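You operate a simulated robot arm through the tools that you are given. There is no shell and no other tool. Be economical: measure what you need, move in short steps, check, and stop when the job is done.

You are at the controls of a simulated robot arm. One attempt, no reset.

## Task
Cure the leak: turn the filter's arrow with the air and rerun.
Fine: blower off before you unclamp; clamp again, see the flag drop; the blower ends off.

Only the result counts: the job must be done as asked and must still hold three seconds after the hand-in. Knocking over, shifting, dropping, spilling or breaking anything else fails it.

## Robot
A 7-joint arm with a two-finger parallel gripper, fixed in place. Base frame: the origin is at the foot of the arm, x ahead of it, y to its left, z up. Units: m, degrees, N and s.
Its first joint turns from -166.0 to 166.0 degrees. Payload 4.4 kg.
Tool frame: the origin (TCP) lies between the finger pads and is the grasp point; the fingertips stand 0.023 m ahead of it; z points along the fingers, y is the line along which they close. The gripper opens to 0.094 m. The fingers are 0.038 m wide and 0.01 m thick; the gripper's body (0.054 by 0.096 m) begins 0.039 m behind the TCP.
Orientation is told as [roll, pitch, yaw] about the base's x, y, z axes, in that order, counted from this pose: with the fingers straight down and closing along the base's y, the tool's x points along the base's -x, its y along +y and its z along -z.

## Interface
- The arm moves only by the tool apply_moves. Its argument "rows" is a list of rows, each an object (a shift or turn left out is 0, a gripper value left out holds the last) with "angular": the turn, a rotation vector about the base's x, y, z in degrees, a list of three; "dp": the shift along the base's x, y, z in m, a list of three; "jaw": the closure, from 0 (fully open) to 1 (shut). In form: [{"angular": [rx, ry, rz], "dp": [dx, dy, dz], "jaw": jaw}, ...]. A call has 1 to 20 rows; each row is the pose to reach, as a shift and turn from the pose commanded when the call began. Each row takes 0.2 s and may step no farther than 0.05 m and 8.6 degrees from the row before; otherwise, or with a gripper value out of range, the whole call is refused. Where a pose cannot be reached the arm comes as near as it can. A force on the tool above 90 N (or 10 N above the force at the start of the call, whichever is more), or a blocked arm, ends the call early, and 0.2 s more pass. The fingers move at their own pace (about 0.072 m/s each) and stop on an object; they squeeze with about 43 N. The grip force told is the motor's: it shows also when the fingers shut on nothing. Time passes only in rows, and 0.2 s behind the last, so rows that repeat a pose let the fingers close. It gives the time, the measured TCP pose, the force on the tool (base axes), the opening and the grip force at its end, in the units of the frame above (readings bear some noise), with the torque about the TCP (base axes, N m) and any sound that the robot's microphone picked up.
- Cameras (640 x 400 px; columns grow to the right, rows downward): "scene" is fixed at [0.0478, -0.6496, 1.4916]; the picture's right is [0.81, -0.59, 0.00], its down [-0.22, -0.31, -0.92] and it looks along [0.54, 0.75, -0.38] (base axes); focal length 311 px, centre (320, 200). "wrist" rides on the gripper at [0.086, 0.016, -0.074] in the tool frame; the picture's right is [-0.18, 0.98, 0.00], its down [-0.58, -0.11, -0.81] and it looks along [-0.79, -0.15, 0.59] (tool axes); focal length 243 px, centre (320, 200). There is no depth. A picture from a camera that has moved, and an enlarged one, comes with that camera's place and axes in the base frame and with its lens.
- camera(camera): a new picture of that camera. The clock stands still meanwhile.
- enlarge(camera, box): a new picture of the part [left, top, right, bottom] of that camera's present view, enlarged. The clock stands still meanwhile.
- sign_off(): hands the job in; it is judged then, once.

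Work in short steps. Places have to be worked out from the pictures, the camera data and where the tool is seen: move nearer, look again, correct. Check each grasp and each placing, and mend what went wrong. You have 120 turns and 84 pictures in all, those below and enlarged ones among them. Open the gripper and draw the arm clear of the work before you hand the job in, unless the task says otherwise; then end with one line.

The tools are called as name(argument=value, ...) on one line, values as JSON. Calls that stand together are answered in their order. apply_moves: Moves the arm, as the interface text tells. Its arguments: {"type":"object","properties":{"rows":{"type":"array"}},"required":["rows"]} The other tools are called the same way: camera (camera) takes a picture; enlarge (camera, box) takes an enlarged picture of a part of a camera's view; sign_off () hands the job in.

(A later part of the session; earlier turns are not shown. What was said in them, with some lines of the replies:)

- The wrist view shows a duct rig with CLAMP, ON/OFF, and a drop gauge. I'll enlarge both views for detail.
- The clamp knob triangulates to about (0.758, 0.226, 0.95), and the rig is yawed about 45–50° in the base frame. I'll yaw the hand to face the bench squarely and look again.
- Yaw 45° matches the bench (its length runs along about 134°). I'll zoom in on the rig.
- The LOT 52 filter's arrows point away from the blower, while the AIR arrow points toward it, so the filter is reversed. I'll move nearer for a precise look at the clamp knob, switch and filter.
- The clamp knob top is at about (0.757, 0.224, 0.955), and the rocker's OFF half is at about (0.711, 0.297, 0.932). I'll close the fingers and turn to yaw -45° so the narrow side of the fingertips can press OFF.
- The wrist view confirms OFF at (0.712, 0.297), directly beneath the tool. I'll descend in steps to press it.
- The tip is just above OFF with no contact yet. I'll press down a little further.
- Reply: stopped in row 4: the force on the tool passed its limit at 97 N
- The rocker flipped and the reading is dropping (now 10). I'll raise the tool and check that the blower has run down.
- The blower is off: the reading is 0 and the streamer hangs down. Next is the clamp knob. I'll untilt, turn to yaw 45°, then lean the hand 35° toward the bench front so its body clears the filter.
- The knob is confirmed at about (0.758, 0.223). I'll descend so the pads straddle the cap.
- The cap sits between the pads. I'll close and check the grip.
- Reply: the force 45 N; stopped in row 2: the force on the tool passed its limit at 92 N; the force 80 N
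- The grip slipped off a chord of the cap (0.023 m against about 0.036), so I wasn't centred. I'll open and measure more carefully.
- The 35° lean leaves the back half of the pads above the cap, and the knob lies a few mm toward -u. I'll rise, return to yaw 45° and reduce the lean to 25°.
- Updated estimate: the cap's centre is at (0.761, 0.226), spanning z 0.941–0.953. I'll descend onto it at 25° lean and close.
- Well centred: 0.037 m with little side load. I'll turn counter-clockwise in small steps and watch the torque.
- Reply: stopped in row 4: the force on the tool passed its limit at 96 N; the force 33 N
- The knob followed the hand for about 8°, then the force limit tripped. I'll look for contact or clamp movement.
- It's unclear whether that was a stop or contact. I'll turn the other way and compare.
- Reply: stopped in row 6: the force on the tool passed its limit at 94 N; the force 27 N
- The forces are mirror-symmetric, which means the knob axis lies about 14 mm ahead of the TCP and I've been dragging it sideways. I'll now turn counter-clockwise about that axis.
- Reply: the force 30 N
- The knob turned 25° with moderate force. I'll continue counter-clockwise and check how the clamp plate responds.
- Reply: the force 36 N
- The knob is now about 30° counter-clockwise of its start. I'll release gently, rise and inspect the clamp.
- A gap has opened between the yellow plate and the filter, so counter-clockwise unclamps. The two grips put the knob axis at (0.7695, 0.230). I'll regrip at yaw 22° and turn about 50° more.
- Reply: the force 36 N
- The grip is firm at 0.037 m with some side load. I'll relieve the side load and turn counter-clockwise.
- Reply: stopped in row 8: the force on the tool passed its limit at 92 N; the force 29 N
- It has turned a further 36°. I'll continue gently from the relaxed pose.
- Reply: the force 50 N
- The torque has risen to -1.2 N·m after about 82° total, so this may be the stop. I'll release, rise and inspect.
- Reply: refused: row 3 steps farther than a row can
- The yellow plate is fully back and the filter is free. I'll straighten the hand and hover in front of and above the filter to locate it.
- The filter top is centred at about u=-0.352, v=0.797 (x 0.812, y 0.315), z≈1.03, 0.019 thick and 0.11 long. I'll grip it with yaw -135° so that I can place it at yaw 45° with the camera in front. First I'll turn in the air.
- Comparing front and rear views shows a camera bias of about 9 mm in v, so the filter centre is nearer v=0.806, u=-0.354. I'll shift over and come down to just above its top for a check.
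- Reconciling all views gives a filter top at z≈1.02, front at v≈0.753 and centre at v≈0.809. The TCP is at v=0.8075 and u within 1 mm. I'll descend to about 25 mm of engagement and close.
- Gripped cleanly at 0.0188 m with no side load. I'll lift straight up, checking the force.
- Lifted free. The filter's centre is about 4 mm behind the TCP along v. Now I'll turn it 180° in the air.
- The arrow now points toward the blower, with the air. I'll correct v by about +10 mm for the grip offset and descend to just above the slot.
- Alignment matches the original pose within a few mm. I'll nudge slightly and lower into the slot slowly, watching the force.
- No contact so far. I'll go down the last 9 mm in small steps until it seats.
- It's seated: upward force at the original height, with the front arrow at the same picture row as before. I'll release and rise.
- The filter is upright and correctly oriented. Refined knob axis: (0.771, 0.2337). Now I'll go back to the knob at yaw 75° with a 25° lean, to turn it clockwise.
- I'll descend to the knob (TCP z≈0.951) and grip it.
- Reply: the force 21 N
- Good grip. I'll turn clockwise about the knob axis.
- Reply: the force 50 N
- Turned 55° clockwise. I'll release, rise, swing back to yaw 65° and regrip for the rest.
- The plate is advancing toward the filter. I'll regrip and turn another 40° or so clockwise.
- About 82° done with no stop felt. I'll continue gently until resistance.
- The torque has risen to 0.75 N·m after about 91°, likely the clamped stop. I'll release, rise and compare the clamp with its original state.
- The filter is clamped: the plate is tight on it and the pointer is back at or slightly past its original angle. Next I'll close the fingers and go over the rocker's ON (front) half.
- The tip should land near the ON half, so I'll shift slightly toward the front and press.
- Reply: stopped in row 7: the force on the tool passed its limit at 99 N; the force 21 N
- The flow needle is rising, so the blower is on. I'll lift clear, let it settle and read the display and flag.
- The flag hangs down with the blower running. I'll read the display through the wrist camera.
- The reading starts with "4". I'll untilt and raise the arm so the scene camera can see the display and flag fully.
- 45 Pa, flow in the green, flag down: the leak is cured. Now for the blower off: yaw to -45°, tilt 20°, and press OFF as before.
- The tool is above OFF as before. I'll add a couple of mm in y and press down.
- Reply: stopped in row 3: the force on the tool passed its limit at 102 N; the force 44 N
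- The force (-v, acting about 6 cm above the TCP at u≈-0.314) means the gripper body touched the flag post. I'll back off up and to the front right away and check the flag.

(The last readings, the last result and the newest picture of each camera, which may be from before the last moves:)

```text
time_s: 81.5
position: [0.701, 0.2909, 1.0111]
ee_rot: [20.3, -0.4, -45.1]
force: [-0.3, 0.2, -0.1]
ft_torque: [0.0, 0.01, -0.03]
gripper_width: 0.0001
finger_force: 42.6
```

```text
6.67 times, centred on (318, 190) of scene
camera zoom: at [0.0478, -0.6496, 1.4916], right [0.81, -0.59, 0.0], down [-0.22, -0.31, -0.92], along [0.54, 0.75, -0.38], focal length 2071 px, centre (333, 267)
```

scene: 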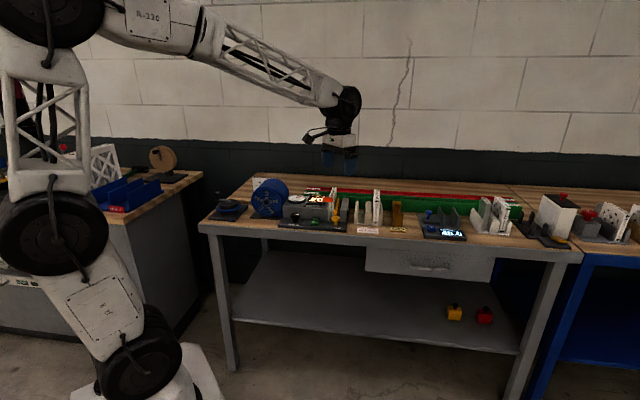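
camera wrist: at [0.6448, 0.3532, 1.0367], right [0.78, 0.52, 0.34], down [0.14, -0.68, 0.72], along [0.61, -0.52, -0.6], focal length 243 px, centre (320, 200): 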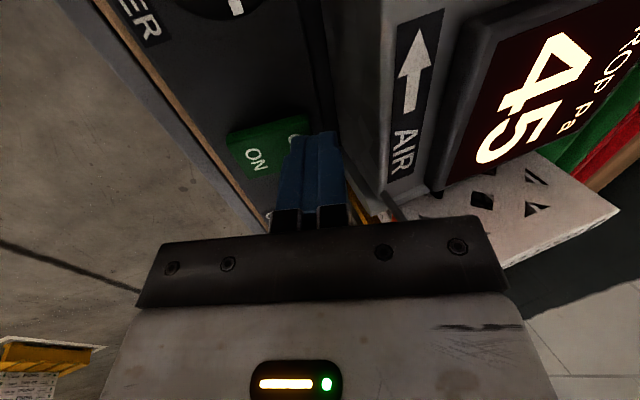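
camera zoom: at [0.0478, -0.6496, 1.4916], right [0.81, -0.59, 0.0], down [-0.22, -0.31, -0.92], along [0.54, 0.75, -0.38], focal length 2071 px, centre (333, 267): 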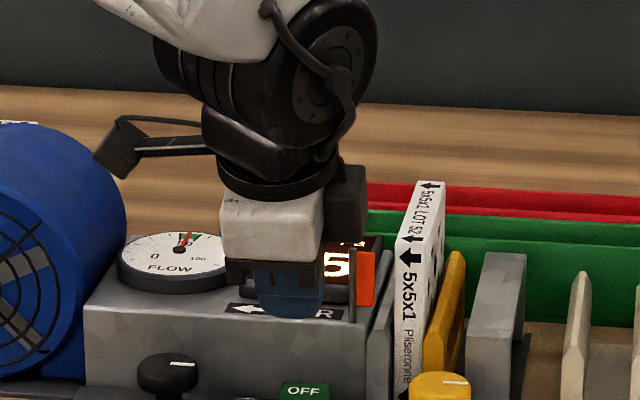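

The flag and post look intact. I'll lean further (35°) and shift 6 mm away from the post so the body clears it, then press OFF.

apply_moves(rows=[{"angular": [5.3, -5.3, 0], "dp": [0, 0.004, 0.005]}, {"angular": [10.6, -10.6, 0], "dp": [0, 0.007, 0.005]}, {"angular": [10.6, -10.6, 0], "dp": [0, 0.007, -0.025]}, {"angular": [10.6, -10.6, 0], "dp": [0, 0.007, -0.045]}, {"angular": [10.6, -10.6, 0], "dp": [0, 0.007, -0.045]}])

camera(camera="wrist")

enlarge(camera="scene", box=[270, 170, 366, 230])

```text
time_s: 82.8
position: [0.7014, 0.2987, 0.9657]
ee_rot: [35.4, -0.6, -45.2]
force: [0.1, 0.1, 1.1]
ft_torque: [0.0, 0.0, 0.0]
gripper_width: 0.0
finger_force: 42.7
```

```text
12 pictures are left
camera wrist: at [0.6187, 0.3376, 1.0357], right [0.69, 0.44, 0.57], down [0.01, -0.8, 0.6], along [0.72, -0.41, -0.56], focal length 243 px, centre (320, 200)
```

wrist: 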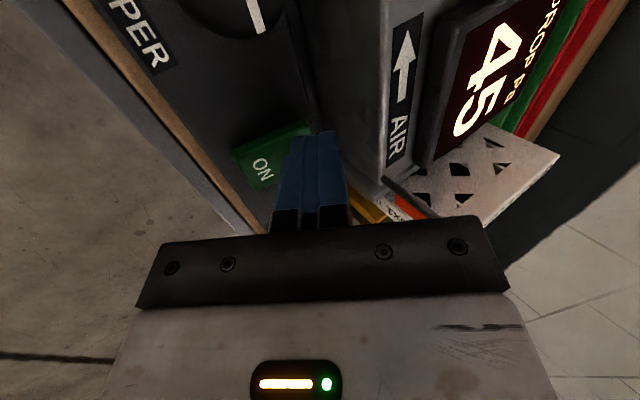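

```text
6.67 times, centred on (318, 200) of scene
camera zoom: at [0.0478, -0.6496, 1.4916], right [0.81, -0.59, 0.0], down [-0.22, -0.31, -0.92], along [0.54, 0.75, -0.38], focal length 2071 px, centre (333, 200)
```

zoom: 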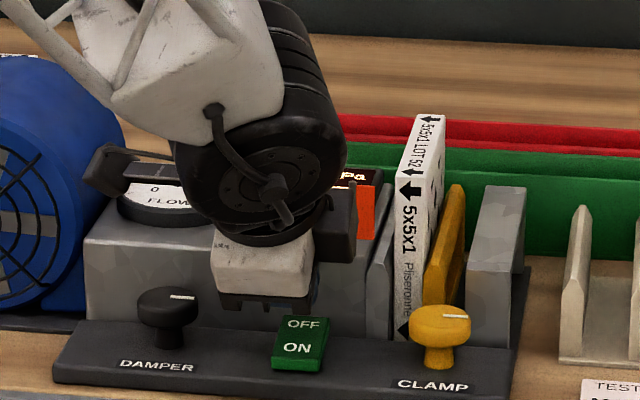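

The tip is over OFF and the body is clear of the post. I'll press down in small steps.

apply_moves(rows=[{"dp": [0, 0, -0.005]}, {"dp": [0, 0, -0.01]}, {"dp": [0, 0, -0.014]}, {"dp": [0, 0, -0.018]}, {"dp": [0, 0, -0.022]}])

camera(camera="wrist")

```text
time_s: 84.0
position: [0.7018, 0.2982, 0.9518]
ee_rot: [35.9, -0.7, -45.2]
force: [-25.9, -8.1, 86.4]
ft_torque: [0.52, 0.56, 0.21]
gripper_width: 0.0001
finger_force: 42.8
```

```text
10 pictures are left
camera wrist: at [0.618, 0.3374, 1.0196], right [0.69, 0.44, 0.58], down [0.01, -0.8, 0.6], along [0.72, -0.41, -0.56], focal length 243 px, centre (320, 200)
```

wrist: 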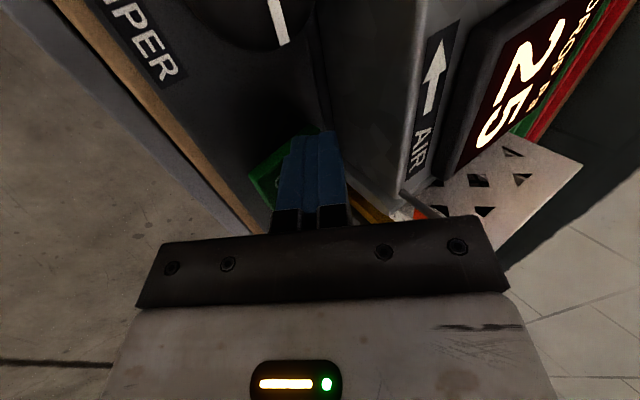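

The reading is falling (25), so the blower is off. I'll retreat upward and to the front, then well clear, and open the gripper.

apply_moves(rows=[{"dp": [-0.002, -0.002, 0.02]}, {"dp": [-0.01, -0.01, 0.05]}, {"dp": [-0.03, -0.03, 0.09]}, {"dp": [-0.06, -0.05, 0.13]}, {"dp": [-0.08, -0.08, 0.16]}, {"dp": [-0.1, -0.11, 0.19]}, {"dp": [-0.1, -0.14, 0.22], "jaw": 0}, {"dp": [-0.1, -0.18, 0.24]}, {"dp": [-0.1, -0.22, 0.25]}, {"dp": [-0.1, -0.22, 0.25]}, {"dp": [-0.1, -0.22, 0.25]}])

enlarge(camera="scene", box=[254, 160, 382, 240])

camera(camera="scene")

```text
refused: row 4 steps farther than a row can; nothing moved
```

```text
5.00 times, centred on (318, 200) of scene
camera zoom: at [0.0478, -0.6496, 1.4916], right [0.81, -0.59, 0.0], down [-0.22, -0.31, -0.92], along [0.54, 0.75, -0.38], focal length 1554 px, centre (330, 200)
```

zoom: 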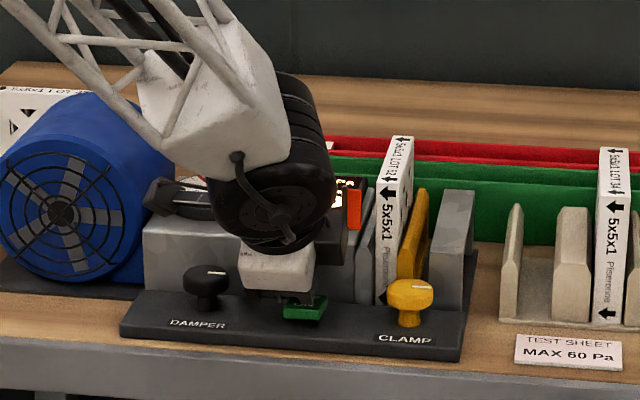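

```text
8 pictures are left
```

scene: 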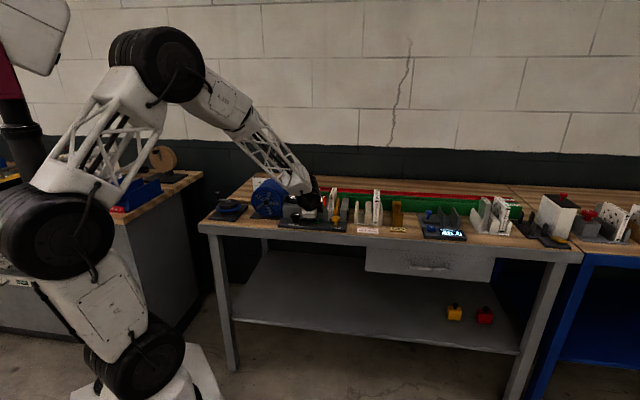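

The retreat was refused because a row stepped too far. I'll retry with smaller steps.

apply_moves(rows=[{"dp": [-0.002, -0.002, 0.02]}, {"dp": [-0.008, -0.008, 0.05]}, {"dp": [-0.02, -0.02, 0.085]}, {"dp": [-0.04, -0.04, 0.115]}, {"dp": [-0.06, -0.06, 0.145]}, {"dp": [-0.07, -0.09, 0.175]}, {"dp": [-0.075, -0.12, 0.205], "jaw": 0}, {"dp": [-0.08, -0.15, 0.23]}, {"dp": [-0.08, -0.18, 0.25]}, {"dp": [-0.08, -0.2, 0.25]}, {"dp": [-0.08, -0.2, 0.25]}, {"dp": [-0.08, -0.2, 0.25]}])

enlarge(camera="scene", box=[254, 160, 382, 240])

```text
time_s: 86.5
position: [0.6203, 0.0977, 1.1933]
ee_rot: [35.4, -0.5, -45.1]
force: [-0.3, 0.2, -0.3]
ft_torque: [0.01, 0.01, -0.01]
gripper_width: 0.0941
finger_force: 0.2
```

```text
5.00 times, centred on (318, 200) of scene
camera zoom: at [0.0478, -0.6496, 1.4916], right [0.81, -0.59, 0.0], down [-0.22, -0.31, -0.92], along [0.54, 0.75, -0.38], focal length 1554 px, centre (330, 200)
```

zoom: 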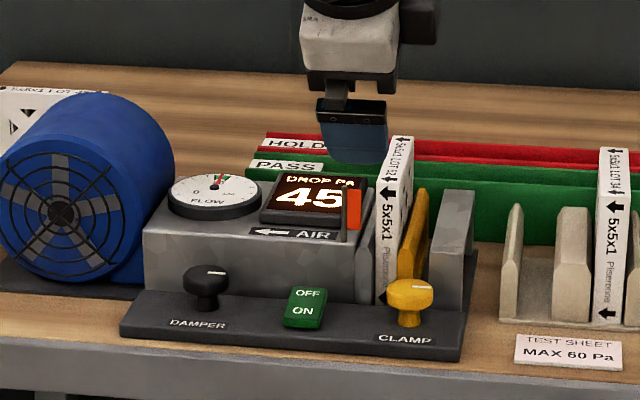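

The rocker sprang back and the blower is on again, so that press hadn't latched. I'll return with the same lean, contact slightly further back on OFF, and press deeper.

apply_moves(rows=[{"dp": [0.01, 0.035, -0.02], "jaw": 1}, {"dp": [0.02, 0.075, -0.04]}, {"dp": [0.035, 0.115, -0.06]}, {"dp": [0.05, 0.15, -0.08]}, {"dp": [0.067, 0.18, -0.11]}, {"dp": [0.08, 0.198, -0.145]}, {"dp": [0.084, 0.204, -0.185]}, {"dp": [0.084, 0.205, -0.22]}, {"dp": [0.084, 0.205, -0.226]}, {"dp": [0.084, 0.205, -0.226]}])

camera(camera="wrist")

```text
time_s: 88.8
position: [0.7037, 0.3036, 0.968]
ee_rot: [35.4, -0.5, -45.1]
force: [0.1, 0.2, -0.5]
ft_torque: [0.02, 0.03, 0.01]
gripper_width: 0.0
finger_force: 42.4
```

```text
6 pictures are left
camera wrist: at [0.6211, 0.3424, 1.0367], right [0.69, 0.44, 0.57], down [0.01, -0.8, 0.6], along [0.72, -0.41, -0.56], focal length 243 px, centre (320, 200)
```

wrist: 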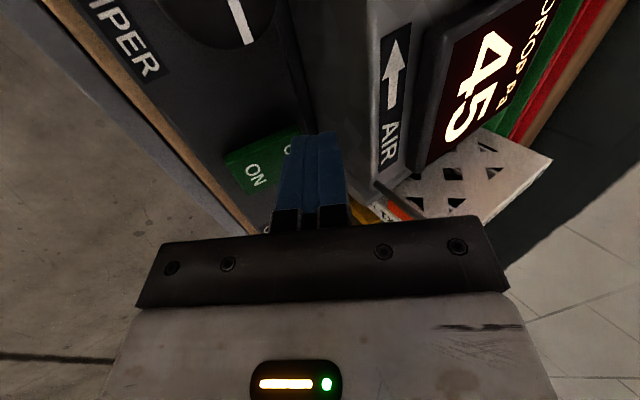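

Positioned further back on OFF. I'll press deep until the force limit, then lift straight up.

apply_moves(rows=[{"dp": [0, 0, -0.008]}, {"dp": [0, 0, -0.014]}, {"dp": [0, 0, -0.019]}, {"dp": [0, 0, -0.024]}, {"dp": [0, 0, -0.029]}, {"dp": [0, 0, -0.033]}])

apply_moves(rows=[{"dp": [0, 0, 0.015]}, {"dp": [0, 0, 0.04]}, {"dp": [-0.005, -0.005, 0.07]}, {"dp": [-0.005, -0.005, 0.07]}, {"dp": [-0.005, -0.005, 0.07]}, {"dp": [-0.005, -0.005, 0.07]}, {"dp": [-0.005, -0.005, 0.07]}, {"dp": [-0.005, -0.005, 0.07]}])

camera(camera="wrist")

```text
time_s: 89.9
position: [0.7055, 0.3033, 0.9506]
ee_rot: [35.8, -0.7, -45.1]
force: [6.0, 4.2, 8.4]
ft_torque: [0.14, -0.15, -0.06]
gripper_width: 0.0002
finger_force: 42.3
stopped in row 5: the force on the tool passed its limit at 103 N (the readings are from after the stop); the commanded pose is now the measured one
```

```text
time_s: 91.7
position: [0.6972, 0.2974, 1.0179]
ee_rot: [35.8, -0.6, -45.1]
force: [0.2, 0.0, -0.1]
ft_torque: [-0.02, 0.03, 0.01]
gripper_width: 0.0
finger_force: 41.8
```

```text
5 pictures are left
camera wrist: at [0.6151, 0.3371, 1.0868], right [0.69, 0.44, 0.58], down [0.01, -0.8, 0.6], along [0.72, -0.41, -0.56], focal length 243 px, centre (320, 200)
```

wrist: 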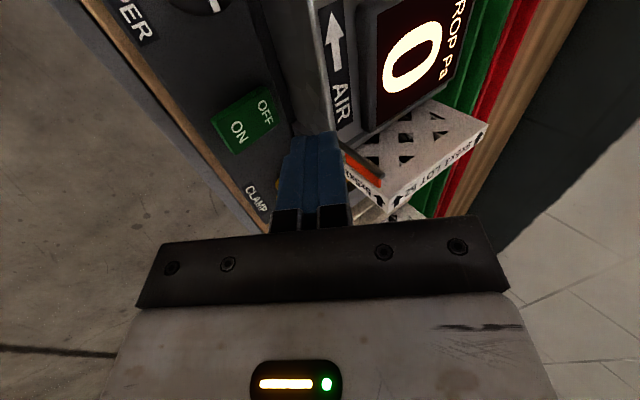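

The blower is latched off with the reading at 0. I'll retreat clear, open the gripper and do a final check.

apply_moves(rows=[{"dp": [-0.01, -0.01, 0.03]}, {"dp": [-0.025, -0.025, 0.06]}, {"dp": [-0.04, -0.045, 0.09]}, {"dp": [-0.05, -0.07, 0.12]}, {"dp": [-0.06, -0.1, 0.15]}, {"dp": [-0.07, -0.13, 0.175], "jaw": 0}, {"dp": [-0.08, -0.16, 0.19]}, {"dp": [-0.08, -0.2, 0.2]}, {"dp": [-0.08, -0.2, 0.2]}, {"dp": [-0.08, -0.2, 0.2]}])

enlarge(camera="scene", box=[254, 160, 382, 240])

```text
time_s: 93.9
position: [0.6216, 0.0985, 1.2189]
ee_rot: [35.8, -0.7, -45.1]
force: [1.2, 0.0, -0.6]
ft_torque: [-0.02, 0.01, -0.01]
gripper_width: 0.0937
finger_force: 0.0
```

```text
5.00 times, centred on (318, 200) of scene
camera zoom: at [0.0478, -0.6496, 1.4916], right [0.81, -0.59, 0.0], down [-0.22, -0.31, -0.92], along [0.54, 0.75, -0.38], focal length 1554 px, centre (330, 200)
```

zoom: 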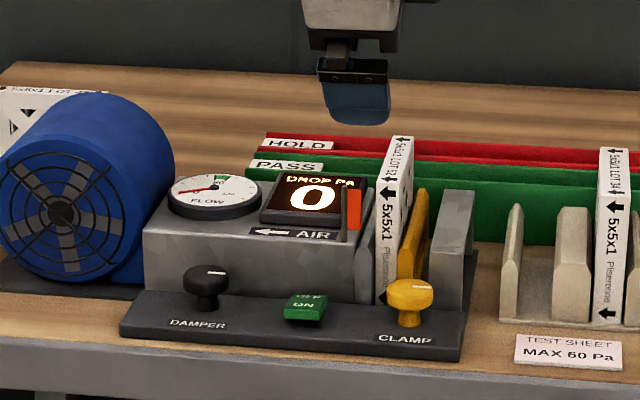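

The blower is off at 0 Pa, the filter is clamped with its arrow along the air, the flag is down, and the arm is clear with the gripper open. I'm handing in.

sign_off()

```text
The job is handed in.
```

The filter's arrow now points with the air and it is clamped again; the rerun read 45 Pa (it was 20) with the flag down, and the blower is off at 0 Pa, though the gripper body bumped the flag post once and left no visible damage.
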